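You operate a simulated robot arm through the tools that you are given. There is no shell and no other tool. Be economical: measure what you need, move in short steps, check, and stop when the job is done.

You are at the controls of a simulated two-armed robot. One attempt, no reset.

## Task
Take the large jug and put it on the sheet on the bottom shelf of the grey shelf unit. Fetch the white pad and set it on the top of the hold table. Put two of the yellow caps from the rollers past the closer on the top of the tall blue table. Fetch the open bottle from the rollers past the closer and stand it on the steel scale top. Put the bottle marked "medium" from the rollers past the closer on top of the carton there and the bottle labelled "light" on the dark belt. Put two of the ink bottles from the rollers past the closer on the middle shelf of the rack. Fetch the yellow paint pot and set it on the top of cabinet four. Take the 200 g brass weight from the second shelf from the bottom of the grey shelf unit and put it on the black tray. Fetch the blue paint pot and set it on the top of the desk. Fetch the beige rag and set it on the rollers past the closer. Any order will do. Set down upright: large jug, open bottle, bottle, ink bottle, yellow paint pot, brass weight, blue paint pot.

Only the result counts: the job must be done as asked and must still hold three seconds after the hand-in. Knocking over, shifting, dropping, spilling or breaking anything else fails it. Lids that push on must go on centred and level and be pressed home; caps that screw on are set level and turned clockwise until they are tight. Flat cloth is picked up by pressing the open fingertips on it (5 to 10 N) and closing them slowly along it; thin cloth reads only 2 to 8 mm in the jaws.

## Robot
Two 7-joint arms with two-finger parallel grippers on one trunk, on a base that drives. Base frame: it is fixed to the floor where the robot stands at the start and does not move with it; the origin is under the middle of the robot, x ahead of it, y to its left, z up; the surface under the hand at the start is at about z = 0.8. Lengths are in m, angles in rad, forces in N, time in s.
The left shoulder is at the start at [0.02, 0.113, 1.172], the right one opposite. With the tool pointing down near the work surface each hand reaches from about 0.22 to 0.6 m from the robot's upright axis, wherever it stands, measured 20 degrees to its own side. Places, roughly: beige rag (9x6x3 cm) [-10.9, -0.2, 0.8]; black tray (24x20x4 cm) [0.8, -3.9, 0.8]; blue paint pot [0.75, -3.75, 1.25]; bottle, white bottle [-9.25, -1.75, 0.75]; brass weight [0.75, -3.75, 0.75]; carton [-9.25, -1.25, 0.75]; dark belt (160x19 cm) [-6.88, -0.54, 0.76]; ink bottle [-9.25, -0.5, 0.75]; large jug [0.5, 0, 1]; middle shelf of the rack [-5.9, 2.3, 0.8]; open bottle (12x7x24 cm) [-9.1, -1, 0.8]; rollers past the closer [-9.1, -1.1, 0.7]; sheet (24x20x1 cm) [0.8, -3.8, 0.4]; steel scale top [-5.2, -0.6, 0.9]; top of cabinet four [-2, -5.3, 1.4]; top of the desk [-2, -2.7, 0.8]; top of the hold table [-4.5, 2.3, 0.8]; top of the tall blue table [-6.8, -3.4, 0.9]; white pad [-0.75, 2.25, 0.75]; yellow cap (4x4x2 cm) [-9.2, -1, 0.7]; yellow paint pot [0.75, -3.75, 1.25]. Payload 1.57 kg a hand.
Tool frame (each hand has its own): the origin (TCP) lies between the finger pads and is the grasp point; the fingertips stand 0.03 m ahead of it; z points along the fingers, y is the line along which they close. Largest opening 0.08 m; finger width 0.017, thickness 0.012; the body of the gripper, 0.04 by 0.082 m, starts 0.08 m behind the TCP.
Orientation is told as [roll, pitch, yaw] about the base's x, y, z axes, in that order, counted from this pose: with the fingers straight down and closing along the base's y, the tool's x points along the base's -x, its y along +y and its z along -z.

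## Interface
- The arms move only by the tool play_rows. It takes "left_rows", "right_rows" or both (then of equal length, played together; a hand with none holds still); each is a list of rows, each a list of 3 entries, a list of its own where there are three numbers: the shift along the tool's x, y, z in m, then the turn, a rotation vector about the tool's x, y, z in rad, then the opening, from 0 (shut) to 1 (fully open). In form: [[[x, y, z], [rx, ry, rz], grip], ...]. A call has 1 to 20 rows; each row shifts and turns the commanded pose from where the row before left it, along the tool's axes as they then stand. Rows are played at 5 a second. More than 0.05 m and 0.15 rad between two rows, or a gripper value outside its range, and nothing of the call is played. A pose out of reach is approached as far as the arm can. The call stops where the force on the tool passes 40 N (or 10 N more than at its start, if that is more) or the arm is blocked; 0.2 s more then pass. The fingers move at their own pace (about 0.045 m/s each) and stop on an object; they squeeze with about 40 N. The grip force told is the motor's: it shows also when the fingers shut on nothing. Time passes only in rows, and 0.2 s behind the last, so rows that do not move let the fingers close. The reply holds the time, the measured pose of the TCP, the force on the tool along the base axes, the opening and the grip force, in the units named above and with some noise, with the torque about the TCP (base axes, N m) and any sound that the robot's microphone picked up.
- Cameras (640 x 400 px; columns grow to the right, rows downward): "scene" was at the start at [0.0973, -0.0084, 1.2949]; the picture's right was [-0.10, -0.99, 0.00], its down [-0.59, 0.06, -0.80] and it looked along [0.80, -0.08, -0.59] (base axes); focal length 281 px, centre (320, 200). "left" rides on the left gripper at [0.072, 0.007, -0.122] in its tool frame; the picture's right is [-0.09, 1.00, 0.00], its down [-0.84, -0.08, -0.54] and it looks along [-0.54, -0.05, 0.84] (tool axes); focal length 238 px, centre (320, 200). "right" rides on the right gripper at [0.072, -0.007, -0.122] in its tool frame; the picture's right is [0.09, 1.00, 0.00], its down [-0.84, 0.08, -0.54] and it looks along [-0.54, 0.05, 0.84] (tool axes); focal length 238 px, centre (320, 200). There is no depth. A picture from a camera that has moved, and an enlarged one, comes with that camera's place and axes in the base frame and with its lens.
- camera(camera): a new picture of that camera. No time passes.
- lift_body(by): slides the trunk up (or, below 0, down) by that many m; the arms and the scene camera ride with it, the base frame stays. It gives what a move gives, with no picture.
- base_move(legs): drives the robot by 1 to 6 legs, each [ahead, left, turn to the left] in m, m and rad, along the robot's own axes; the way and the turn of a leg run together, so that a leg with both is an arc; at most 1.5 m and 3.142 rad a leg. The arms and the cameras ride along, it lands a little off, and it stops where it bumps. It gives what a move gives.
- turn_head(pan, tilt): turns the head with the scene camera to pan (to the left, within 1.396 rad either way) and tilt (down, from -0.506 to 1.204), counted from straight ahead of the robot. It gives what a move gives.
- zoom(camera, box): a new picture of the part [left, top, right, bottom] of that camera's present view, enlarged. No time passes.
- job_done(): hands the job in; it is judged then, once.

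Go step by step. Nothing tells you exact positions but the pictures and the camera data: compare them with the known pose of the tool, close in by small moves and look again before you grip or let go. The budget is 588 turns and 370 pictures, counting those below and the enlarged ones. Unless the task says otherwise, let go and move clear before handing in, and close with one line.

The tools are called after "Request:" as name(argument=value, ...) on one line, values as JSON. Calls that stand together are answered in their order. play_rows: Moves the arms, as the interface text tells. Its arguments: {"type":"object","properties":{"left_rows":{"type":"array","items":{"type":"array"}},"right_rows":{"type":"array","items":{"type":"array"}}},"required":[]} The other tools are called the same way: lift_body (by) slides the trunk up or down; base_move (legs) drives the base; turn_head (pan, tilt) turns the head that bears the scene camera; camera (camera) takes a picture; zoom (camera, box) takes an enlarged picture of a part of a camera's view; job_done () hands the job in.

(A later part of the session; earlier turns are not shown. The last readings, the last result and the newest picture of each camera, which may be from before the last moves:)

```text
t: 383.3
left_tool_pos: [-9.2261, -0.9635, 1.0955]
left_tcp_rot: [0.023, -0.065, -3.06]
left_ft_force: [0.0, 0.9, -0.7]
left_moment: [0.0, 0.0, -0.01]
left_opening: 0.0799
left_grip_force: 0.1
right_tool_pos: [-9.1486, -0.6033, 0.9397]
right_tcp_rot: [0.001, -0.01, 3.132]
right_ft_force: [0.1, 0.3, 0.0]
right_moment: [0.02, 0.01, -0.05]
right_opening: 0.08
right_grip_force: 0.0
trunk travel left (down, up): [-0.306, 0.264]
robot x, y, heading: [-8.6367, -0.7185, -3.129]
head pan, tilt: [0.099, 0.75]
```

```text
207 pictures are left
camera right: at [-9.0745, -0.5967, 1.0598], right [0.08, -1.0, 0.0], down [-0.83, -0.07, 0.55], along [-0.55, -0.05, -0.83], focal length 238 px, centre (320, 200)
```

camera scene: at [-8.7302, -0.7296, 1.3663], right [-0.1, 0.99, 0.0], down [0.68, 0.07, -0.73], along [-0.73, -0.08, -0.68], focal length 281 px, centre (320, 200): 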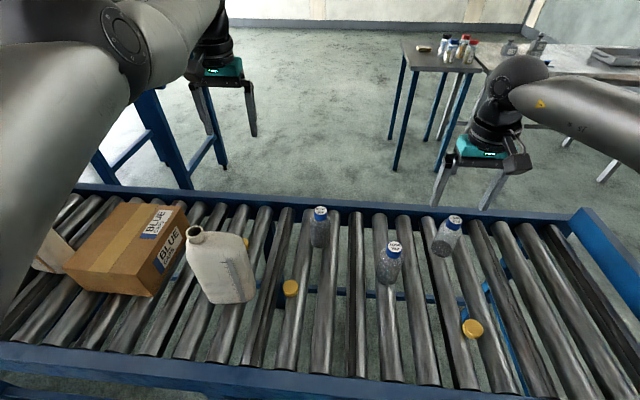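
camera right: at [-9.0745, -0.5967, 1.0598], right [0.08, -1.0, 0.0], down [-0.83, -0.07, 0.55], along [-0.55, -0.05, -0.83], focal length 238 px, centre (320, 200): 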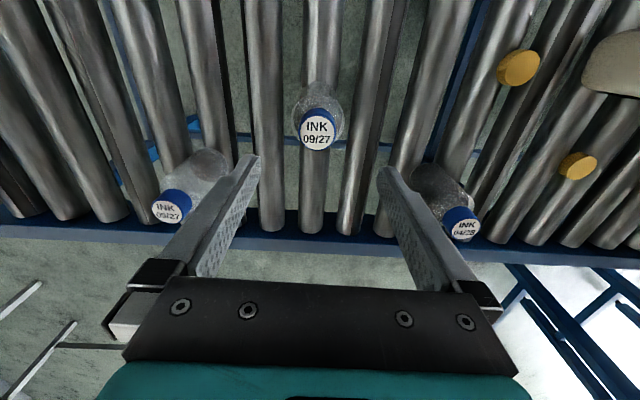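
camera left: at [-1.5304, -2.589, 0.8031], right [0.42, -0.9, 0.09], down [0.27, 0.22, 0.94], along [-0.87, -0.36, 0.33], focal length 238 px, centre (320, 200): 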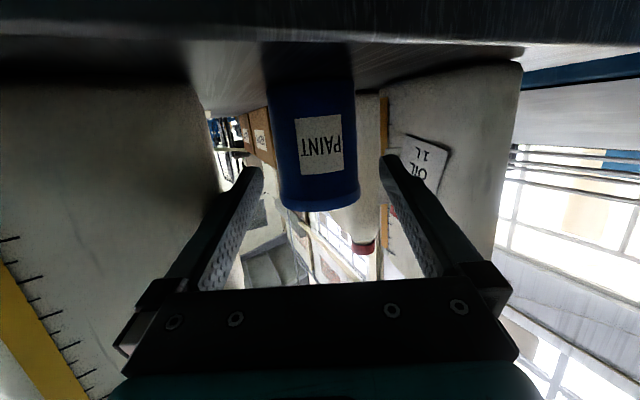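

Centred. I descend around the bottle and grip it.

Request:
play_rows(right_rows=[[[0.005, 0.0, 0.045], [0, 0, 0], 1], [[0, 0, 0.05], [0, 0, 0], 1], [[0, 0, 0.05], [0, 0, 0], 1], [[0, 0, 0], [0, 0, 0], 0.7], [[0, 0, 0], [0, 0, 0], 0.4], [[0, 0, 0], [0, 0, 0], 0], [[0, 0, 0], [0, 0, 0], 0]])

Request:
camera(camera="right")

```text
t: 384.9
left_tool_pos: [-9.2251, -0.9621, 1.0958]
left_tcp_rot: [0.022, -0.063, -3.059]
left_ft_force: [0.0, -0.1, -0.5]
left_moment: [0.0, -0.02, 0.01]
left_opening: 0.0801
left_grip_force: 0.0
right_tool_pos: [-9.1463, -0.6045, 0.794]
right_tcp_rot: [0.0, -0.011, 3.133]
right_ft_force: [0.0, 0.4, 0.4]
right_moment: [0.05, 0.06, 0.0]
right_opening: 0.0554
right_grip_force: 35.9
trunk travel left (down, up): [-0.306, 0.264]
robot x, y, heading: [-8.6372, -0.7191, -3.14]
head pan, tilt: [0.099, 0.75]
```

```text
206 pictures are left
camera right: at [-9.0722, -0.5969, 0.9154], right [0.08, -1.0, 0.0], down [-0.83, -0.07, 0.55], along [-0.55, -0.05, -0.83], focal length 238 px, centre (320, 200)
```

right: 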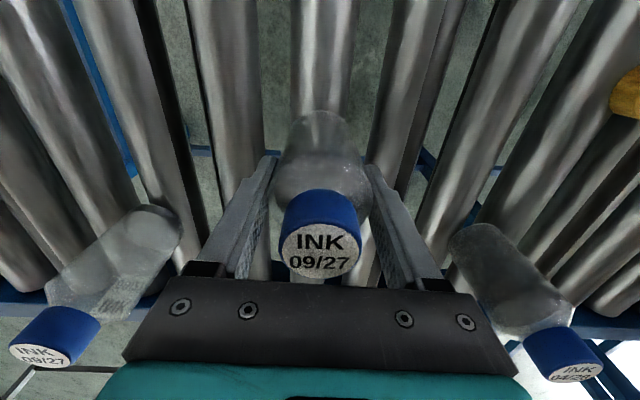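

Ink A is held. I lift it, then shift the base so the left hand can take ink B.

Request:
play_rows(right_rows=[[[0, 0, -0.03], [0, 0, 0], 0], [[0, 0, -0.05], [0, 0, 0], 0], [[0, 0, -0.05], [0, 0, 0], 0], [[0, 0, -0.05], [0, 0, 0], 0], [[0.03, 0, -0.03], [0, 0, 0], 0]])

Request:
base_move(legs=[[0.025, -0.13, 0.0]])

Request:
camera(camera="left")

Request:
camera(camera="scene")

```text
t: 386.1
left_tool_pos: [-9.2238, -0.9624, 1.0964]
left_tcp_rot: [0.021, -0.062, -3.058]
left_ft_force: [0.3, 0.0, 0.1]
left_moment: [-0.01, -0.03, 0.0]
left_opening: 0.08
left_grip_force: 0.0
right_tool_pos: [-9.1113, -0.6026, 1.0083]
right_tcp_rot: [-0.001, -0.011, 3.133]
right_ft_force: [-0.1, -0.2, -2.1]
right_moment: [-0.01, 0.01, 0.02]
right_opening: 0.0553
right_grip_force: 40.0
trunk travel left (down, up): [-0.306, 0.264]
robot x, y, heading: [-8.6339, -0.7221, -3.14]
head pan, tilt: [0.099, 0.75]
```

```text
t: 387.4
left_tool_pos: [-9.2499, -0.8347, 1.0957]
left_tcp_rot: [0.025, -0.062, -3.059]
left_ft_force: [0.0, -0.1, 0.2]
left_moment: [-0.03, 0.02, 0.0]
left_opening: 0.0798
left_grip_force: 0.1
right_tool_pos: [-9.1375, -0.4759, 1.007]
right_tcp_rot: [0.002, -0.01, 3.136]
right_ft_force: [-0.2, 1.3, -2.5]
right_moment: [-0.06, -0.02, -0.01]
right_opening: 0.0555
right_grip_force: 40.0
trunk travel left (down, up): [-0.306, 0.264]
robot x, y, heading: [-8.6623, -0.5934, -3.135]
head pan, tilt: [0.099, 0.75]
```

```text
205 pictures are left
camera left: at [-9.1702, -0.8321, 1.2123], right [-0.01, -1.0, 0.03], down [-0.81, 0.02, 0.59], along [-0.59, -0.02, -0.81], focal length 238 px, centre (320, 200)
```

left: 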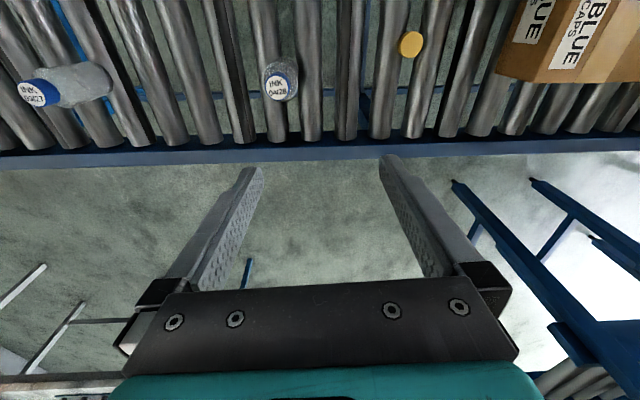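

```text
204 pictures are left
camera scene: at [-8.755, -0.6015, 1.3664], right [-0.1, 0.99, 0.0], down [0.68, 0.07, -0.73], along [-0.73, -0.08, -0.68], focal length 281 px, centre (320, 200)
```

scene: 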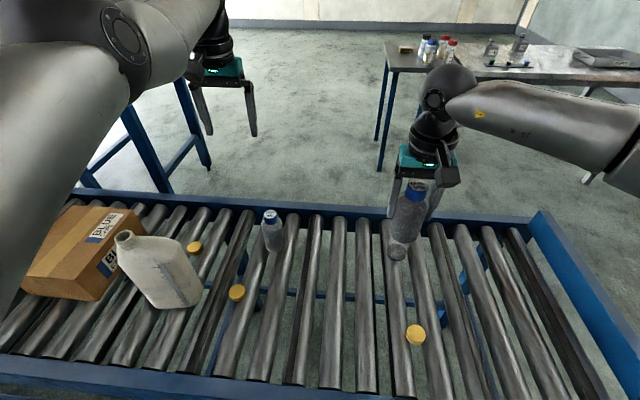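

Ink B is at (−9.241, −0.782). I straighten and move the left hand over it, then descend partway.

Request:
play_rows(left_rows=[[[0.006, -0.025, 0], [-0.023, 0.062, 0], 1], [[0.006, -0.026, 0], [0, 0, 0], 1], [[0, 0, 0.05], [0, 0, 0], 1], [[0, 0, 0.05], [0, 0, 0], 1], [[0, 0, 0.05], [0, 0, 0], 1]])

Request:
camera(camera="left")

```text
t: 388.6
left_tool_pos: [-9.2337, -0.7925, 0.9453]
left_tcp_rot: [0.045, -0.002, -3.058]
left_ft_force: [-0.3, -0.2, 0.2]
left_moment: [0.03, 0.01, 0.03]
left_opening: 0.0799
left_grip_force: 0.0
left hand out of reach, approached as far as the arm can: row 1, 3, 5
right_tool_pos: [-9.1376, -0.4763, 1.0084]
right_tcp_rot: [0.001, -0.012, 3.134]
right_ft_force: [0.5, 0.1, -1.6]
right_moment: [0.02, 0.03, 0.01]
right_opening: 0.0553
right_grip_force: 40.3
trunk travel left (down, up): [-0.306, 0.264]
robot x, y, heading: [-8.6618, -0.5929, -3.139]
head pan, tilt: [0.099, 0.75]
```

```text
203 pictures are left
camera left: at [-9.1604, -0.7871, 1.0661], right [-0.01, -1.0, 0.05], down [-0.84, 0.03, 0.54], along [-0.54, -0.03, -0.84], focal length 238 px, centre (320, 200)
```

left: 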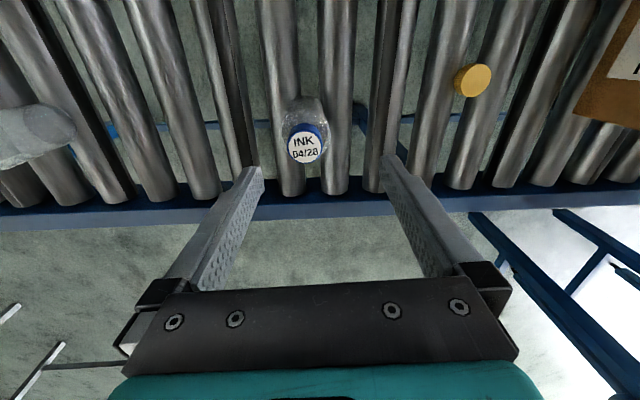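

I take up the last centimetre with the base, straighten, and look again.

Request:
base_move(legs=[[0.015, -0.011, 0]])

Request:
play_rows(left_rows=[[[0.004, 0, 0], [0.045, 0, 0], 1], [[0, 0, 0.04], [0, 0, 0], 1]])

Request:
camera(camera="left")

```text
t: 389.4
left_tool_pos: [-9.2484, -0.7808, 0.9456]
left_tcp_rot: [0.048, -0.001, -3.058]
left_ft_force: [-0.3, -0.1, -0.2]
left_moment: [0.0, -0.01, -0.01]
left_opening: 0.0801
left_grip_force: 0.0
right_tool_pos: [-9.1529, -0.4658, 1.0071]
right_tcp_rot: [0.003, -0.01, 3.135]
right_ft_force: [0.8, -0.5, -2.5]
right_moment: [-0.01, 0.04, 0.02]
right_opening: 0.0549
right_grip_force: 39.8
trunk travel left (down, up): [-0.306, 0.264]
robot x, y, heading: [-8.6748, -0.5835, -3.136]
head pan, tilt: [0.099, 0.75]
```

```text
t: 390.0
left_tool_pos: [-9.2405, -0.78, 0.904]
left_tcp_rot: [0.003, -0.004, -3.056]
left_ft_force: [0.0, -0.2, 0.0]
left_moment: [0.0, 0.0, 0.0]
left_opening: 0.08
left_grip_force: 0.1
right_tool_pos: [-9.1521, -0.4653, 1.009]
right_tcp_rot: [0.001, -0.01, 3.134]
right_ft_force: [0.2, 0.4, -2.0]
right_moment: [0.0, -0.01, -0.03]
right_opening: 0.055
right_grip_force: 40.6
trunk travel left (down, up): [-0.306, 0.264]
robot x, y, heading: [-8.6782, -0.5823, -3.136]
head pan, tilt: [0.099, 0.75]
```

```text
202 pictures are left
camera left: at [-9.1688, -0.7797, 1.0252], right [-0.01, -1.0, 0.0], down [-0.84, 0.01, 0.54], along [-0.54, 0.0, -0.84], focal length 238 px, centre (320, 200)
```

left: 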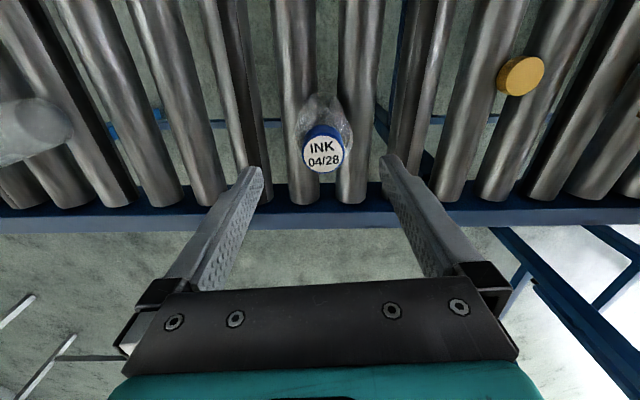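

Centred. I descend and grip.

Request:
play_rows(left_rows=[[[0, 0, 0.045], [0, 0, 0], 1], [[0, 0, 0.045], [0, 0, 0], 1], [[0, 0, 0.022], [0, 0, 0], 1], [[0, 0, 0], [0, 0, 0], 0.7], [[0, 0, 0], [0, 0, 0], 0.4], [[0, 0, 0], [0, 0, 0], 0], [[0, 0, 0], [0, 0, 0], 0]])

Request:
play_rows(left_rows=[[[0, 0, -0.03], [0, 0, 0], 0], [[0, 0, -0.05], [0, 0, 0], 0], [[0, 0, -0.05], [0, 0, 0], 0], [[0, 0, -0.05], [0, 0, 0], 0]])

Request:
camera(camera="left")

```text
t: 391.6
left_tool_pos: [-9.2111, -0.7794, 0.8155]
left_tcp_rot: [0.003, 0.001, -3.056]
left_ft_force: [1.0, -0.1, -0.6]
left_moment: [0.0, 0.03, -0.02]
left_opening: 0.0
left_grip_force: 2.1
left hand out of reach, approached as far as the arm can: row 1, 2, 3
right_tool_pos: [-9.152, -0.4655, 1.0088]
right_tcp_rot: [0.001, -0.01, 3.134]
right_ft_force: [0.1, 0.7, -1.9]
right_moment: [0.02, 0.01, 0.01]
right_opening: 0.0554
right_grip_force: 40.1
trunk travel left (down, up): [-0.306, 0.264]
robot x, y, heading: [-8.6775, -0.5826, -3.13]
head pan, tilt: [0.099, 0.75]
```

```text
t: 392.6
left_tool_pos: [-9.2105, -0.7807, 0.9969]
left_tcp_rot: [-0.001, 0.001, -3.055]
left_ft_force: [-0.7, 0.0, 0.1]
left_moment: [0.01, 0.01, 0.03]
left_opening: 0.0
left_grip_force: 21.3
right_tool_pos: [-9.1518, -0.4672, 1.0078]
right_tcp_rot: [0.002, -0.01, 3.136]
right_ft_force: [-0.8, 0.7, -2.1]
right_moment: [0.0, 0.01, -0.01]
right_opening: 0.0553
right_grip_force: 39.6
trunk travel left (down, up): [-0.306, 0.264]
robot x, y, heading: [-8.674, -0.5823, -3.136]
head pan, tilt: [0.099, 0.75]
```

```text
201 pictures are left
camera left: at [-9.1385, -0.7805, 1.1173], right [-0.01, -1.0, 0.0], down [-0.84, 0.01, 0.54], along [-0.54, 0.0, -0.84], focal length 238 px, centre (320, 200)
```

left: 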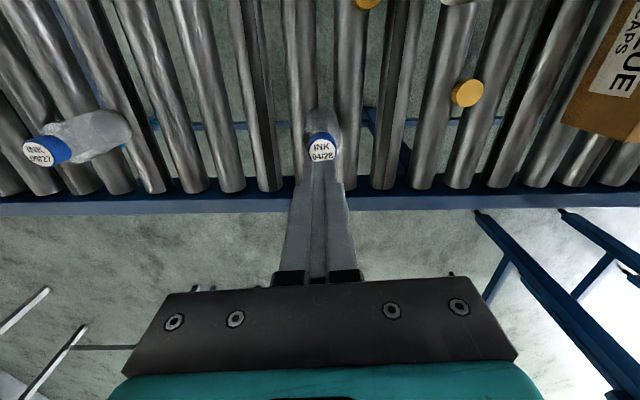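

I ran out of reach at the bottom and closed short; B is untouched. I raise both hands and lower the trunk, which gives more reach down there.

Request:
play_rows(left_rows=[[[0, 0, -0.04], [0, 0, 0], 0.5], [[0, 0, -0.04], [0, 0, 0], 1], [[0, 0, -0.04], [0, 0, 0], 1]], right_rows=[[[0.04, 0, -0.03], [0, 0, 0], 0], [[0.03, 0, -0.04], [0, 0, 0], 0], [[0, 0, -0.045], [0, 0, 0], 0]])

Request:
lift_body(by=-0.15)

Request:
play_rows(left_rows=[[[-0.03, 0.0, 0], [0, 0, 0], 1]])

Request:
camera(camera="left")

```text
t: 393.4
left_tool_pos: [-9.2127, -0.7797, 1.1154]
left_tcp_rot: [0.003, -0.001, -3.059]
left_ft_force: [0.1, -0.3, -0.4]
left_moment: [0.02, 0.02, 0.03]
left_opening: 0.0659
left_grip_force: 0.2
right_tool_pos: [-9.0812, -0.4665, 1.1207]
right_tcp_rot: [0.0, -0.01, 3.136]
right_ft_force: [1.3, 0.3, -1.7]
right_moment: [-0.01, -0.02, -0.02]
right_opening: 0.0552
right_grip_force: 39.4
trunk travel left (down, up): [-0.306, 0.264]
robot x, y, heading: [-8.6789, -0.5832, -3.135]
head pan, tilt: [0.099, 0.75]
```

```text
t: 395.1
left_tool_pos: [-9.214, -0.7786, 0.9642]
left_tcp_rot: [0.001, -0.002, -3.057]
left_ft_force: [-1.1, 0.4, 0.3]
left_moment: [-0.01, -0.02, 0.01]
left_opening: 0.0799
left_grip_force: 0.0
right_tool_pos: [-9.0817, -0.4678, 0.9696]
right_tcp_rot: [0.001, -0.011, 3.136]
right_ft_force: [-0.1, -0.6, -2.4]
right_moment: [0.03, 0.04, -0.02]
right_opening: 0.0551
right_grip_force: 40.3
trunk travel left (down, up): [-0.156, 0.414]
robot x, y, heading: [-8.6789, -0.5823, -3.133]
head pan, tilt: [0.099, 0.75]
```

```text
t: 395.5
left_tool_pos: [-9.2448, -0.7838, 0.9639]
left_tcp_rot: [0.001, -0.001, -3.054]
left_ft_force: [0.9, 0.2, 0.7]
left_moment: [-0.02, 0.02, -0.02]
left_opening: 0.08
left_grip_force: 0.0
right_tool_pos: [-9.0816, -0.4674, 0.9717]
right_tcp_rot: [0.0, -0.009, 3.134]
right_ft_force: [0.7, 0.0, -2.0]
right_moment: [0.0, 0.02, -0.02]
right_opening: 0.0555
right_grip_force: 39.7
trunk travel left (down, up): [-0.156, 0.414]
robot x, y, heading: [-8.6734, -0.5821, -3.131]
head pan, tilt: [0.099, 0.75]
```

```text
200 pictures are left
camera left: at [-9.1708, -0.7831, 1.0842], right [-0.01, -1.0, 0.0], down [-0.84, 0.01, 0.54], along [-0.54, 0.0, -0.84], focal length 238 px, centre (320, 200)
```

left: 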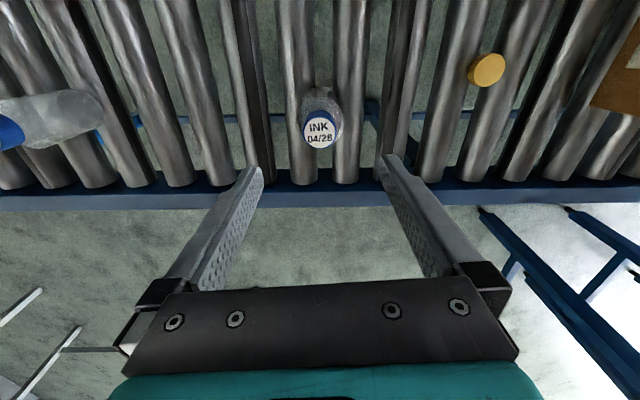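

Reach is fine now. I descend first, then check before closing.

Request:
play_rows(left_rows=[[[0.002, 0, 0.045], [0, 0, 0], 1], [[0, 0, 0.045], [0, 0, 0], 1], [[0, 0, 0.045], [0, 0, 0], 1], [[0, 0, 0.037], [0, 0, 0], 1]])

```text
t: 396.5
left_tool_pos: [-9.2414, -0.7837, 0.79]
left_tcp_rot: [0.002, -0.002, -3.056]
left_ft_force: [0.1, 0.3, -0.5]
left_moment: [-0.03, -0.01, 0.01]
left_opening: 0.0801
left_grip_force: 0.1
right_tool_pos: [-9.0825, -0.4674, 0.9712]
right_tcp_rot: [0.001, -0.011, 3.135]
right_ft_force: [-0.5, 0.5, -3.1]
right_moment: [0.0, -0.01, 0.0]
right_opening: 0.0553
right_grip_force: 40.1
trunk travel left (down, up): [-0.156, 0.414]
robot x, y, heading: [-8.6781, -0.5812, -3.132]
head pan, tilt: [0.099, 0.75]
```

Request:
play_rows(left_rows=[[[0, 0, 0], [0, 0, 0], 0.7], [[0, 0, 0], [0, 0, 0], 0.4], [[0, 0, 0], [0, 0, 0], 0], [[0, 0, 0], [0, 0, 0], 0], [[0, 0, -0.02], [0, 0, 0], 0], [[0, 0, -0.05], [0, 0, 0], 0], [[0, 0, -0.05], [0, 0, 0], 0], [[0, 0, -0.05], [0, 0, 0], 0], [[0, 0, -0.03], [0, 0, 0], 0]])

Request:
camera(camera="left")

```text
t: 398.5
left_tool_pos: [-9.2425, -0.7849, 0.9935]
left_tcp_rot: [0.001, 0.001, -3.056]
left_ft_force: [0.5, -0.5, -2.5]
left_moment: [0.0, 0.02, -0.03]
left_opening: 0.0553
left_grip_force: 40.1
right_tool_pos: [-9.0822, -0.4676, 0.9699]
right_tcp_rot: [-0.001, -0.01, 3.134]
right_ft_force: [-1.3, -0.4, -2.8]
right_moment: [0.0, -0.02, -0.01]
right_opening: 0.0553
right_grip_force: 39.9
trunk travel left (down, up): [-0.156, 0.414]
robot x, y, heading: [-8.6808, -0.5835, -3.134]
head pan, tilt: [0.099, 0.75]
```

```text
199 pictures are left
camera left: at [-9.1691, -0.784, 1.1144], right [-0.01, -1.0, 0.0], down [-0.84, 0.01, 0.54], along [-0.54, 0.0, -0.84], focal length 238 px, centre (320, 200)
```

left: 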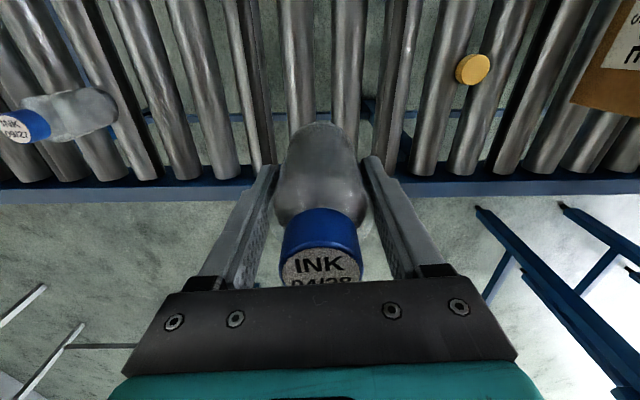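

Both ink bottles are held. I drive back around to the rack.

Request:
base_move(legs=[[-0.3, 0, -0.007], [0, -1.5, 0], [-1.3, 0, 0], [0, -0.15, 0], [0, 0, -1.571], [0, -1.15, 0]])

Request:
turn_head(pan=0.0, tilt=0.5)

Request:
camera(camera="scene")

```text
t: 424.0
left_tool_pos: [-6.1784, 1.6888, 0.9916]
left_tcp_rot: [0.001, 0.0, 1.671]
left_ft_force: [0.4, -0.4, -2.8]
left_moment: [-0.01, 0.01, -0.02]
left_opening: 0.0553
left_grip_force: 39.9
right_tool_pos: [-5.8595, 1.5337, 0.9696]
right_tcp_rot: [0.002, -0.01, 1.579]
right_ft_force: [-0.6, 0.3, -1.7]
right_moment: [-0.01, -0.05, 0.02]
right_opening: 0.0553
right_grip_force: 39.7
trunk travel left (down, up): [-0.156, 0.414]
robot x, y, heading: [-5.9676, 1.1243, 1.587]
head pan, tilt: [0.099, 0.75]
```

```text
t: 424.8
left_tool_pos: [-6.1778, 1.6896, 0.9929]
left_tcp_rot: [0.002, 0.0, 1.671]
left_ft_force: [0.4, 0.4, -1.8]
left_moment: [0.0, 0.01, 0.0]
left_opening: 0.0554
left_grip_force: 40.1
right_tool_pos: [-5.8603, 1.5346, 0.9703]
right_tcp_rot: [0.0, -0.009, 1.577]
right_ft_force: [0.0, 0.4, -2.3]
right_moment: [0.04, 0.01, -0.01]
right_opening: 0.055
right_grip_force: 39.8
trunk travel left (down, up): [-0.156, 0.414]
robot x, y, heading: [-5.9702, 1.1258, 1.59]
head pan, tilt: [0.0, 0.499]
```

```text
198 pictures are left
camera scene: at [-5.9705, 1.2291, 1.2383], right [1.0, 0.02, 0.0], down [0.01, -0.48, -0.88], along [-0.02, 0.88, -0.48], focal length 281 px, centre (320, 200)
```

scene: 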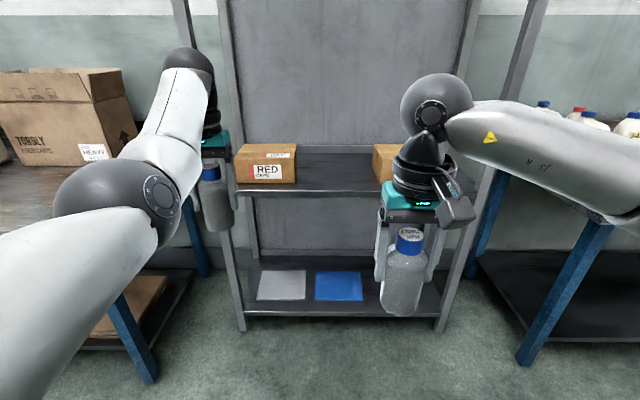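

The free stretch of the middle shelf is x −6.06…−5.80. I pull the right hand back a bit, then bring the left bottle in over the shelf at x≈−5.985.

Request:
play_rows(right_rows=[[[0.04, 0, 0], [0, 0, 0], 0], [[0.04, 0, 0], [0, 0, 0], 0]])

Request:
base_move(legs=[[0.2, -0.18, -0.019], [0.25, 0, 0]])

Request:
camera(camera="scene")

Request:
camera(camera="left")

```text
t: 425.4
left_tool_pos: [-6.178, 1.688, 0.9923]
left_tcp_rot: [0.002, -0.001, 1.671]
left_ft_force: [-0.3, 0.4, -1.9]
left_moment: [0.01, 0.0, 0.02]
left_opening: 0.0552
left_grip_force: 40.0
right_tool_pos: [-5.8598, 1.4506, 0.9679]
right_tcp_rot: [0.001, -0.009, 1.58]
right_ft_force: [0.3, -0.3, -1.9]
right_moment: [0.01, 0.03, -0.01]
right_opening: 0.0553
right_grip_force: 40.2
trunk travel left (down, up): [-0.156, 0.414]
robot x, y, heading: [-5.9685, 1.1253, 1.593]
head pan, tilt: [0.0, 0.499]
```

```text
t: 428.7
left_tool_pos: [-5.9965, 2.1371, 0.9925]
left_tcp_rot: [0.002, 0.0, 1.661]
left_ft_force: [-0.1, 0.9, -2.1]
left_moment: [-0.04, 0.0, 0.01]
left_opening: 0.055
left_grip_force: 39.8
right_tool_pos: [-5.6817, 1.894, 0.9686]
right_tcp_rot: [0.0, -0.011, 1.568]
right_ft_force: [0.2, -0.4, -3.0]
right_moment: [-0.02, -0.01, -0.02]
right_opening: 0.0553
right_grip_force: 40.1
trunk travel left (down, up): [-0.156, 0.414]
robot x, y, heading: [-5.7961, 1.5756, 1.581]
head pan, tilt: [0.0, 0.499]
```

```text
197 pictures are left
camera scene: at [-5.7951, 1.6746, 1.2383], right [1.0, 0.01, 0.0], down [0.0, -0.48, -0.88], along [-0.01, 0.88, -0.48], focal length 281 px, centre (320, 200)
```

scene: 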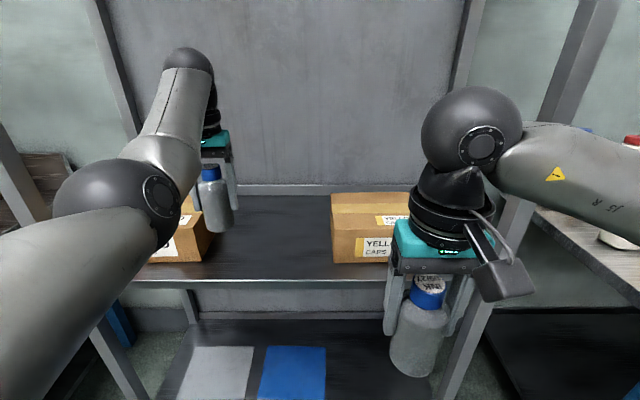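

```text
196 pictures are left
camera left: at [-5.9962, 2.0651, 1.1135], right [-1.0, 0.0, 0.0], down [0.0, 0.84, 0.54], along [0.0, 0.54, -0.84], focal length 238 px, centre (320, 200)
```

left: 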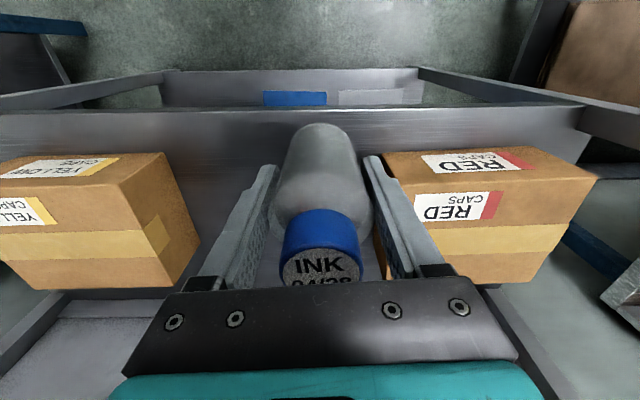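

Room is good. I move 7 cm further in and 2 cm right, then lower the left bottle.

Request:
base_move(legs=[[0.07, -0.02, -0.01]])

Request:
play_rows(left_rows=[[[0, 0, 0.05], [0, 0, 0], 0], [[0, 0, 0.05], [0, 0, 0], 0], [[0, 0, 0.03], [0, 0, 0], 0], [[0, 0, 0.008], [0, 0, 0], 0]])

Request:
camera(camera="scene")

```text
t: 429.7
left_tool_pos: [-5.9708, 2.2085, 0.9925]
left_tcp_rot: [0.002, 0.0, 1.648]
left_ft_force: [-0.7, 0.7, -2.6]
left_moment: [-0.03, 0.01, 0.03]
left_opening: 0.0553
left_grip_force: 39.6
right_tool_pos: [-5.6595, 1.964, 0.9677]
right_tcp_rot: [0.003, -0.01, 1.556]
right_ft_force: [-0.1, 0.7, -2.2]
right_moment: [0.04, 0.02, -0.02]
right_opening: 0.0553
right_grip_force: 39.9
trunk travel left (down, up): [-0.156, 0.414]
robot x, y, heading: [-5.775, 1.6394, 1.569]
head pan, tilt: [0.0, 0.499]
```

```text
t: 430.7
left_tool_pos: [-5.9714, 2.2096, 0.8536]
left_tcp_rot: [0.003, -0.001, 1.651]
left_ft_force: [0.9, -0.5, -2.8]
left_moment: [0.02, 0.01, 0.02]
left_opening: 0.0554
left_grip_force: 40.1
right_tool_pos: [-5.6599, 1.9631, 0.9676]
right_tcp_rot: [-0.001, -0.009, 1.557]
right_ft_force: [-0.2, 1.0, -2.2]
right_moment: [0.0, -0.01, -0.01]
right_opening: 0.0551
right_grip_force: 40.0
trunk travel left (down, up): [-0.156, 0.414]
robot x, y, heading: [-5.7734, 1.6378, 1.573]
head pan, tilt: [0.0, 0.499]
```

```text
195 pictures are left
camera scene: at [-5.7749, 1.743, 1.2384], right [1.0, 0.0, 0.0], down [0.0, -0.48, -0.88], along [0.0, 0.88, -0.48], focal length 281 px, centre (320, 200)
```

scene: 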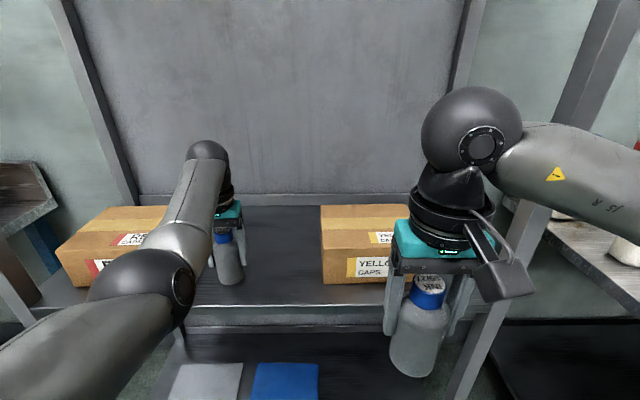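

I lower in small steps to contact.

Request:
play_rows(left_rows=[[[0, 0, 0.005], [0, 0, 0], 0], [[0, 0, 0.005], [0, 0, 0], 0], [[0, 0, 0.004], [0, 0, 0], 0], [[0, 0, 0.004], [0, 0, 0], 0]])

```text
t: 431.6
left_tool_pos: [-5.972, 2.213, 0.8503]
left_tcp_rot: [0.0, -0.024, 1.652]
left_ft_force: [-0.9, 0.7, 11.1]
left_moment: [-0.16, -0.07, 0.0]
left_opening: 0.0555
left_grip_force: 40.0
right_tool_pos: [-5.6596, 1.9611, 0.9681]
right_tcp_rot: [0.0, -0.01, 1.556]
right_ft_force: [-0.5, 0.1, -1.5]
right_moment: [-0.01, 0.03, -0.01]
right_opening: 0.0553
right_grip_force: 39.6
trunk travel left (down, up): [-0.156, 0.414]
robot x, y, heading: [-5.777, 1.6412, 1.574]
head pan, tilt: [0.0, 0.499]
stopped in row 4 (left hand): the force on the tool passed its limit at 41 N (the readings are from after the stop); the commanded pose is now the measured one
```

Down. I ease, release and lift the left hand.

Request:
play_rows(left_rows=[[[0, 0, -0.002], [0, 0.024, 0], 0], [[0, 0, 0], [0, 0, 0], 0.85], [[0, 0, 0], [0, 0, 0], 0.95], [[0, 0, -0.03], [0, 0, 0], 0.95], [[0, 0, -0.05], [0, 0, 0], 0.95], [[0, 0, -0.05], [0, 0, 0], 0.95], [[0.04, 0, -0.02], [0, 0, 0], 0.95], [[0.05, 0, 0], [0, 0, 0], 0.95], [[0.05, 0, 0], [0, 0, 0], 0.95]])

Request:
camera(camera="scene")

```text
t: 433.6
left_tool_pos: [-5.9709, 2.2108, 0.9791]
left_tcp_rot: [-0.001, 0.005, 1.653]
left_ft_force: [-0.7, -0.5, -0.2]
left_moment: [-0.02, 0.0, -0.03]
left_opening: 0.0758
left_grip_force: 0.0
left hand out of reach, approached as far as the arm can: row 7, 8, 9
right_tool_pos: [-5.6601, 1.9613, 0.9679]
right_tcp_rot: [0.0, -0.009, 1.558]
right_ft_force: [-0.7, -0.1, -2.4]
right_moment: [0.01, 0.0, -0.02]
right_opening: 0.0553
right_grip_force: 39.8
trunk travel left (down, up): [-0.156, 0.414]
robot x, y, heading: [-5.7771, 1.641, 1.572]
head pan, tilt: [0.0, 0.499]
```

```text
194 pictures are left
camera scene: at [-5.7748, 1.7427, 1.2384], right [1.0, 0.0, 0.0], down [0.0, -0.48, -0.88], along [0.0, 0.88, -0.48], focal length 281 px, centre (320, 200)
```

scene: 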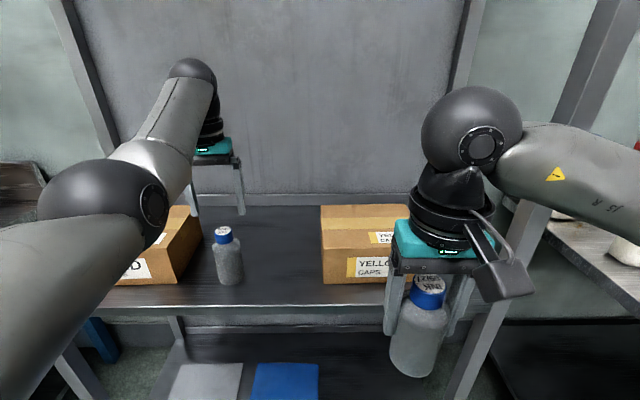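

Ink B stands on the shelf. I back out, raise the left hand and extend the right, then bring in the second bottle at x≈−5.855.

Request:
base_move(legs=[[-0.35, 0, 0]])

Request:
play_rows(right_rows=[[[-0.045, 0, 0], [0, 0, 0], 0], [[-0.045, 0, 0], [0, 0, 0], 0], [[-0.045, 0, 0], [0, 0, 0], 0], [[-0.045, 0, 0], [0, 0, 0], 0]], left_rows=[[[0, 0.03, -0.04], [0, 0, 0], 1], [[0, 0.03, -0.04], [0, 0, 0], 1], [[0, 0.03, -0.04], [0, 0, 0], 1], [[0, 0, -0.04], [0, 0, 0], 1]])

```text
t: 435.9
left_tool_pos: [-5.9692, 1.8644, 0.9781]
left_tcp_rot: [0.0, 0.005, 1.646]
left_ft_force: [0.0, 0.1, 0.2]
left_moment: [0.05, 0.01, 0.02]
left_opening: 0.076
left_grip_force: 0.0
right_tool_pos: [-5.6597, 1.6147, 0.968]
right_tcp_rot: [0.0, -0.011, 1.551]
right_ft_force: [-0.7, 0.2, -2.4]
right_moment: [0.02, 0.0, -0.01]
right_opening: 0.0551
right_grip_force: 39.9
trunk travel left (down, up): [-0.156, 0.414]
robot x, y, heading: [-5.7814, 1.2983, 1.565]
head pan, tilt: [0.0, 0.499]
```

```text
t: 436.9
left_tool_pos: [-6.0416, 1.8264, 1.1071]
left_tcp_rot: [-0.001, 0.005, 1.648]
left_ft_force: [-0.2, -0.1, -0.6]
left_moment: [-0.04, -0.02, -0.03]
left_opening: 0.0799
left_grip_force: 0.1
left hand out of reach, approached as far as the arm can: row 2, 3, 4
right_tool_pos: [-5.6552, 1.794, 0.9666]
right_tcp_rot: [-0.001, -0.01, 1.552]
right_ft_force: [-0.9, -0.2, -2.6]
right_moment: [-0.05, -0.05, 0.02]
right_opening: 0.0553
right_grip_force: 39.9
trunk travel left (down, up): [-0.156, 0.414]
robot x, y, heading: [-5.7747, 1.2931, 1.564]
head pan, tilt: [0.0, 0.499]
```

I bring the left hand inward to keep it clear of the rack post and stretch the right a little further.

Request:
play_rows(right_rows=[[[-0.04, 0, 0], [0, 0, 0], 0], [[-0.03, 0, 0], [0, 0, 0], 0], [[0, 0, 0], [0, 0, 0], 0]], left_rows=[[[0.03, -0.035, 0], [0, 0, 0], 1], [[0.03, -0.035, 0], [0, 0, 0], 1], [[0.03, -0.03, 0], [0, 0, 0], 1]])

Request:
base_move(legs=[[0, 0.2, 0.007], [0.2, 0, 0]])

Request:
camera(camera="scene")

Request:
camera(camera="right")

```text
t: 437.7
left_tool_pos: [-5.989, 1.8268, 1.1205]
left_tcp_rot: [0.001, 0.003, 1.644]
left_ft_force: [0.4, -0.7, 0.1]
left_moment: [0.03, -0.02, -0.01]
left_opening: 0.0797
left_grip_force: 0.1
left hand out of reach, approached as far as the arm can: row 1, 2, 3
right_tool_pos: [-5.6534, 1.8661, 0.9695]
right_tcp_rot: [-0.001, -0.011, 1.552]
right_ft_force: [0.6, -0.2, -2.3]
right_moment: [-0.04, 0.0, -0.02]
right_opening: 0.0554
right_grip_force: 39.8
trunk travel left (down, up): [-0.156, 0.414]
robot x, y, heading: [-5.777, 1.2927, 1.561]
head pan, tilt: [0.0, 0.499]
```

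```text
t: 440.5
left_tool_pos: [-6.2003, 2.0265, 1.1195]
left_tcp_rot: [0.001, 0.005, 1.655]
left_ft_force: [0.3, 0.2, -0.5]
left_moment: [0.0, 0.0, 0.0]
left_opening: 0.0802
left_grip_force: 0.1
right_tool_pos: [-5.8641, 2.0689, 0.9678]
right_tcp_rot: [0.002, -0.011, 1.559]
right_ft_force: [-0.4, 0.9, -2.2]
right_moment: [-0.02, 0.0, -0.02]
right_opening: 0.0553
right_grip_force: 39.5
trunk travel left (down, up): [-0.156, 0.414]
robot x, y, heading: [-5.9817, 1.4957, 1.571]
head pan, tilt: [0.0, 0.499]
```

```text
193 pictures are left
camera scene: at [-5.9815, 1.5984, 1.2383], right [1.0, 0.0, 0.0], down [0.0, -0.48, -0.88], along [0.0, 0.88, -0.48], focal length 281 px, centre (320, 200)
```

scene: 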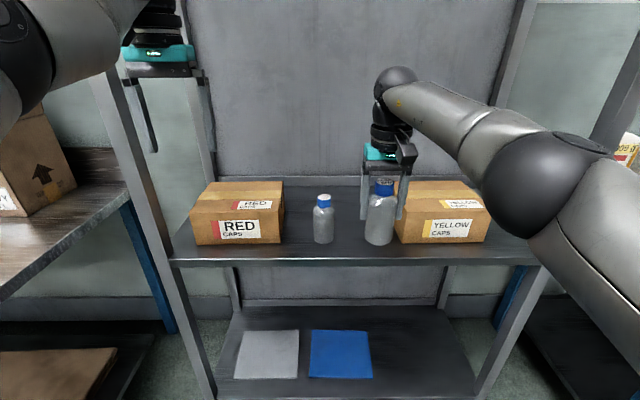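

```text
192 pictures are left
camera right: at [-5.857, 1.9962, 1.0883], right [-1.0, -0.08, 0.0], down [-0.07, 0.83, 0.55], along [-0.04, 0.55, -0.83], focal length 238 px, centre (320, 200)
```

right: 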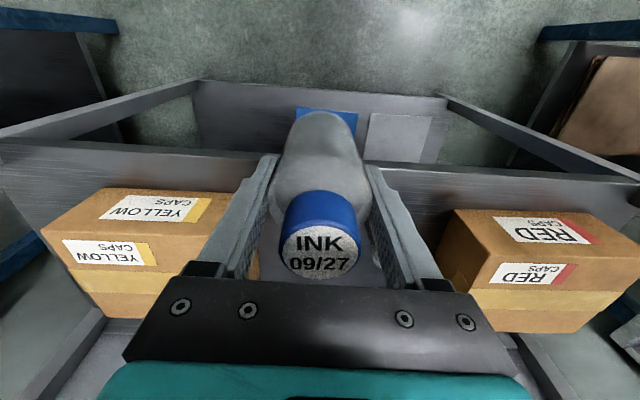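

The left forearm would come near the rack's post, so I shift the base 11 cm right while moving the right hand 11 cm left.

Request:
play_rows(right_rows=[[[0, 0.04, 0], [0, 0, 0], 0], [[0, 0.04, 0], [0, 0, 0], 0], [[0, 0.03, 0], [0, 0, 0], 0]])

Request:
base_move(legs=[[0, -0.11, 0], [0.12, 0, 0]])

Request:
camera(camera="scene")

```text
t: 441.3
left_tool_pos: [-6.2003, 2.0268, 1.12]
left_tcp_rot: [-0.001, 0.003, 1.655]
left_ft_force: [0.2, 0.0, -0.3]
left_moment: [0.02, -0.01, 0.0]
left_opening: 0.0798
left_grip_force: 0.0
right_tool_pos: [-5.9657, 2.0513, 0.9671]
right_tcp_rot: [0.003, -0.008, 1.558]
right_ft_force: [0.1, 0.4, -2.2]
right_moment: [0.03, -0.03, 0.0]
right_opening: 0.0556
right_grip_force: 40.5
right hand out of reach, approached as far as the arm can: row 2, 3
trunk travel left (down, up): [-0.156, 0.414]
robot x, y, heading: [-5.9829, 1.4931, 1.577]
head pan, tilt: [0.0, 0.499]
```

```text
t: 443.4
left_tool_pos: [-6.0894, 2.1476, 1.1203]
left_tcp_rot: [0.001, 0.003, 1.651]
left_ft_force: [0.4, 0.6, -0.6]
left_moment: [-0.01, 0.0, 0.03]
left_opening: 0.0802
left_grip_force: 0.1
right_tool_pos: [-5.855, 2.172, 0.9672]
right_tcp_rot: [0.0, -0.011, 1.558]
right_ft_force: [0.2, 0.4, -2.4]
right_moment: [-0.03, 0.03, 0.0]
right_opening: 0.055
right_grip_force: 39.7
trunk travel left (down, up): [-0.156, 0.414]
robot x, y, heading: [-5.8719, 1.6179, 1.564]
head pan, tilt: [0.0, 0.499]
```

```text
191 pictures are left
camera scene: at [-5.8736, 1.7183, 1.2383], right [1.0, 0.0, 0.0], down [0.0, -0.48, -0.88], along [0.0, 0.88, -0.48], focal length 281 px, centre (320, 200)
```

scene: 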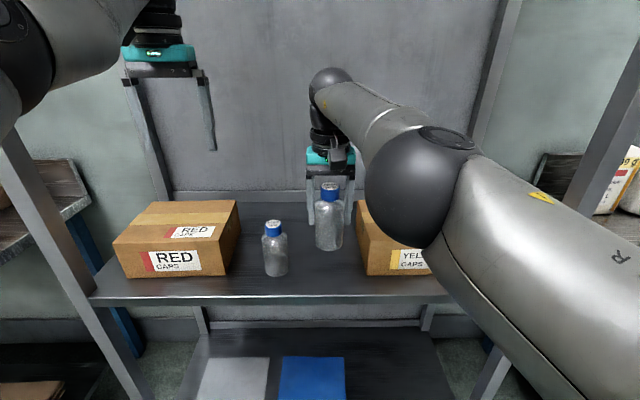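

Good. I go 3 cm further in and lower the second bottle with the arm.

Request:
base_move(legs=[[0.03, 0, 0.005]])

Request:
play_rows(right_rows=[[[0, 0, 0.04], [0, 0, 0], 0], [[0, 0, 0.04], [0, 0, 0], 0], [[0, 0, 0.02], [0, 0, 0], 0]])

Request:
camera(camera="scene")

```text
t: 444.2
left_tool_pos: [-6.092, 2.1756, 1.1197]
left_tcp_rot: [0.0, 0.003, 1.654]
left_ft_force: [0.8, 0.5, 0.3]
left_moment: [-0.02, 0.01, 0.02]
left_opening: 0.0801
left_grip_force: 0.0
right_tool_pos: [-5.8569, 2.2029, 0.9665]
right_tcp_rot: [0.0, -0.011, 1.56]
right_ft_force: [0.3, 0.5, -2.7]
right_moment: [-0.05, -0.03, 0.02]
right_opening: 0.0553
right_grip_force: 40.9
trunk travel left (down, up): [-0.156, 0.414]
robot x, y, heading: [-5.8712, 1.6463, 1.57]
head pan, tilt: [0.0, 0.499]
```

```text
t: 445.0
left_tool_pos: [-6.0923, 2.1769, 1.1214]
left_tcp_rot: [-0.001, 0.004, 1.656]
left_ft_force: [0.5, 0.5, 1.0]
left_moment: [0.0, -0.03, 0.01]
left_opening: 0.0799
left_grip_force: 0.1
right_tool_pos: [-5.8598, 2.2051, 0.8668]
right_tcp_rot: [-0.001, -0.011, 1.56]
right_ft_force: [-0.2, 0.2, -2.3]
right_moment: [0.03, 0.0, 0.03]
right_opening: 0.0551
right_grip_force: 39.5
trunk travel left (down, up): [-0.156, 0.414]
robot x, y, heading: [-5.8782, 1.6468, 1.57]
head pan, tilt: [0.0, 0.499]
```

```text
190 pictures are left
camera scene: at [-5.8739, 1.7478, 1.2384], right [1.0, 0.0, 0.0], down [0.0, -0.48, -0.88], along [0.0, 0.88, -0.48], focal length 281 px, centre (320, 200)
```

scene: 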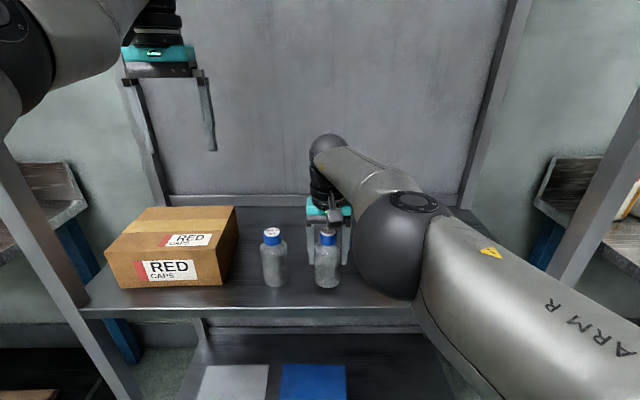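

The elbow is clear of the yellow box. Last few millimetres to contact.

Request:
play_rows(right_rows=[[[0, 0, 0.008], [0, 0, 0], 0], [[0, 0, 0.004], [0, 0, 0], 0], [[0, 0, 0.003], [0, 0, 0], 0], [[0, 0, 0.002], [0, 0, 0], 0]])

```text
t: 446.0
left_tool_pos: [-6.092, 2.1738, 1.1214]
left_tcp_rot: [0.001, 0.003, 1.654]
left_ft_force: [0.3, 0.4, 0.2]
left_moment: [-0.02, -0.03, -0.02]
left_opening: 0.08
left_grip_force: 0.0
right_tool_pos: [-5.8588, 2.2025, 0.856]
right_tcp_rot: [0.001, -0.019, 1.559]
right_ft_force: [-1.1, -2.2, 36.8]
right_moment: [-0.52, -0.3, -0.12]
right_opening: 0.0552
right_grip_force: 40.4
trunk travel left (down, up): [-0.156, 0.414]
robot x, y, heading: [-5.8751, 1.6434, 1.573]
head pan, tilt: [0.0, 0.499]
```

Contact. I ease up, release and lift.

Request:
play_rows(right_rows=[[[0, 0, -0.004], [0, 0, 0], 0], [[0, 0, 0], [0, 0, 0], 0.85], [[0, 0, 0], [0, 0, 0], 0.95], [[0, 0, -0.03], [0, 0, 0], 0.95], [[0, 0, -0.05], [0, 0, 0], 0.95], [[0, 0, -0.05], [0, 0, 0], 0.95]])

Request:
base_move(legs=[[-0.4, 0, 0]])

Request:
camera(camera="scene")

```text
t: 447.4
left_tool_pos: [-6.0917, 2.1775, 1.122]
left_tcp_rot: [0.001, 0.004, 1.655]
left_ft_force: [-0.2, -0.5, 0.4]
left_moment: [0.02, 0.02, 0.01]
left_opening: 0.08
left_grip_force: 0.0
right_tool_pos: [-5.8579, 2.2006, 0.9853]
right_tcp_rot: [0.0, -0.014, 1.561]
right_ft_force: [-0.3, -0.2, 1.1]
right_moment: [0.02, -0.03, -0.01]
right_opening: 0.0759
right_grip_force: 0.0
trunk travel left (down, up): [-0.156, 0.414]
robot x, y, heading: [-5.8773, 1.6454, 1.573]
head pan, tilt: [0.0, 0.499]
```

```text
t: 449.9
left_tool_pos: [-6.0877, 1.7858, 1.121]
left_tcp_rot: [0.0, 0.003, 1.644]
left_ft_force: [0.9, 0.1, -0.1]
left_moment: [0.0, -0.01, 0.02]
left_opening: 0.0799
left_grip_force: 0.0
right_tool_pos: [-5.8522, 1.8069, 0.9853]
right_tcp_rot: [0.004, -0.013, 1.55]
right_ft_force: [-0.8, -0.6, -0.2]
right_moment: [0.03, 0.01, 0.0]
right_opening: 0.0759
right_grip_force: 0.1
trunk travel left (down, up): [-0.156, 0.414]
robot x, y, heading: [-5.8774, 1.2543, 1.566]
head pan, tilt: [0.0, 0.499]
```

```text
189 pictures are left
camera scene: at [-5.8741, 1.3545, 1.2385], right [1.0, -0.01, 0.0], down [0.0, -0.48, -0.88], along [0.01, 0.88, -0.48], focal length 281 px, centre (320, 200)
```

scene: 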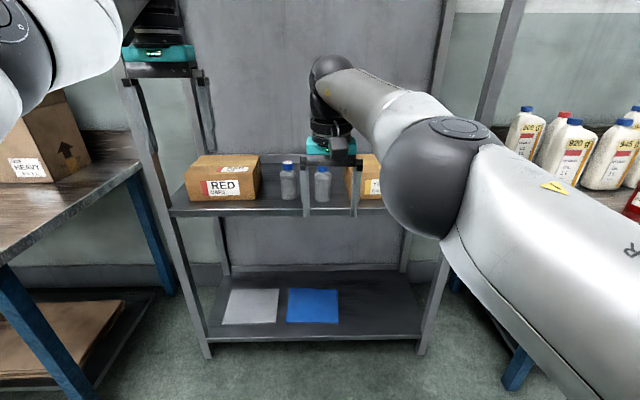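

Both ink bottles stand on the rack. Back to the rollers for the oil bottles.

Request:
base_move(legs=[[0, 0, 1.571], [1.3, 0.1, 0], [1.25, 0, 0], [0, 1.3, 0], [0, 1.0, 0]])

Request:
turn_head(pan=0.2, tilt=0.6)

Request:
camera(camera="scene")

```text
t: 477.0
left_tool_pos: [-8.8657, -1.4143, 1.1203]
left_tcp_rot: [0.002, 0.003, -2.991]
left_ft_force: [0.3, 0.3, 0.0]
left_moment: [-0.03, -0.04, 0.0]
left_opening: 0.0803
left_grip_force: 0.1
right_tool_pos: [-8.9077, -1.1811, 0.985]
right_tcp_rot: [0.002, -0.013, -3.085]
right_ft_force: [-0.6, -0.3, -0.6]
right_moment: [-0.02, 0.03, 0.0]
right_opening: 0.076
right_grip_force: 0.1
trunk travel left (down, up): [-0.156, 0.414]
robot x, y, heading: [-8.3505, -1.1603, -3.071]
head pan, tilt: [0.0, 0.499]
```

```text
t: 477.8
left_tool_pos: [-8.8669, -1.4141, 1.1206]
left_tcp_rot: [0.0, 0.003, -2.99]
left_ft_force: [-0.7, -0.1, -0.6]
left_moment: [0.0, -0.01, 0.01]
left_opening: 0.0799
left_grip_force: 0.0
right_tool_pos: [-8.9057, -1.1803, 0.9836]
right_tcp_rot: [0.001, -0.014, -3.087]
right_ft_force: [0.4, -0.2, 0.3]
right_moment: [-0.01, 0.02, -0.01]
right_opening: 0.076
right_grip_force: 0.1
trunk travel left (down, up): [-0.156, 0.414]
robot x, y, heading: [-8.3554, -1.1592, -3.07]
head pan, tilt: [0.201, 0.6]
```

```text
188 pictures are left
camera scene: at [-8.4466, -1.1854, 1.2293], right [-0.27, 0.96, 0.0], down [0.54, 0.15, -0.83], along [-0.8, -0.22, -0.56], focal length 281 px, centre (320, 200)
```

scene: 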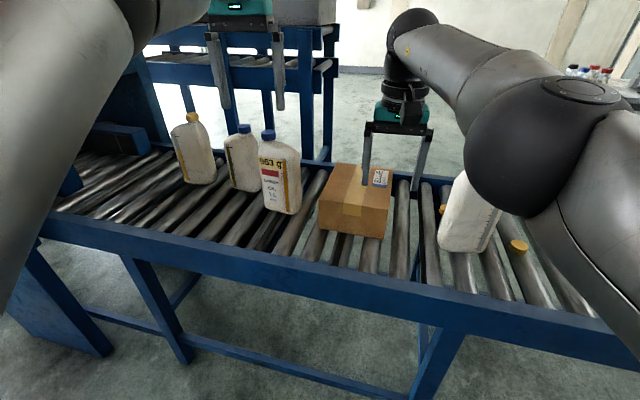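

Three capped bottles stand left of the carton. I zoom to read their labels.

Request:
zoom(camera="scene", box=[160, 100, 320, 220])

```text
3.33 times, centred on (240, 160) of scene
camera zoom: at [-8.4466, -1.1854, 1.2293], right [-0.27, 0.96, 0.0], down [0.54, 0.15, -0.83], along [-0.8, -0.22, -0.56], focal length 938 px, centre (587, 333)
```

zoom: 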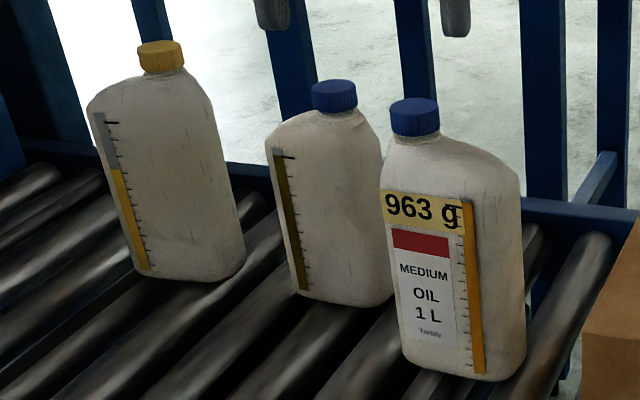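

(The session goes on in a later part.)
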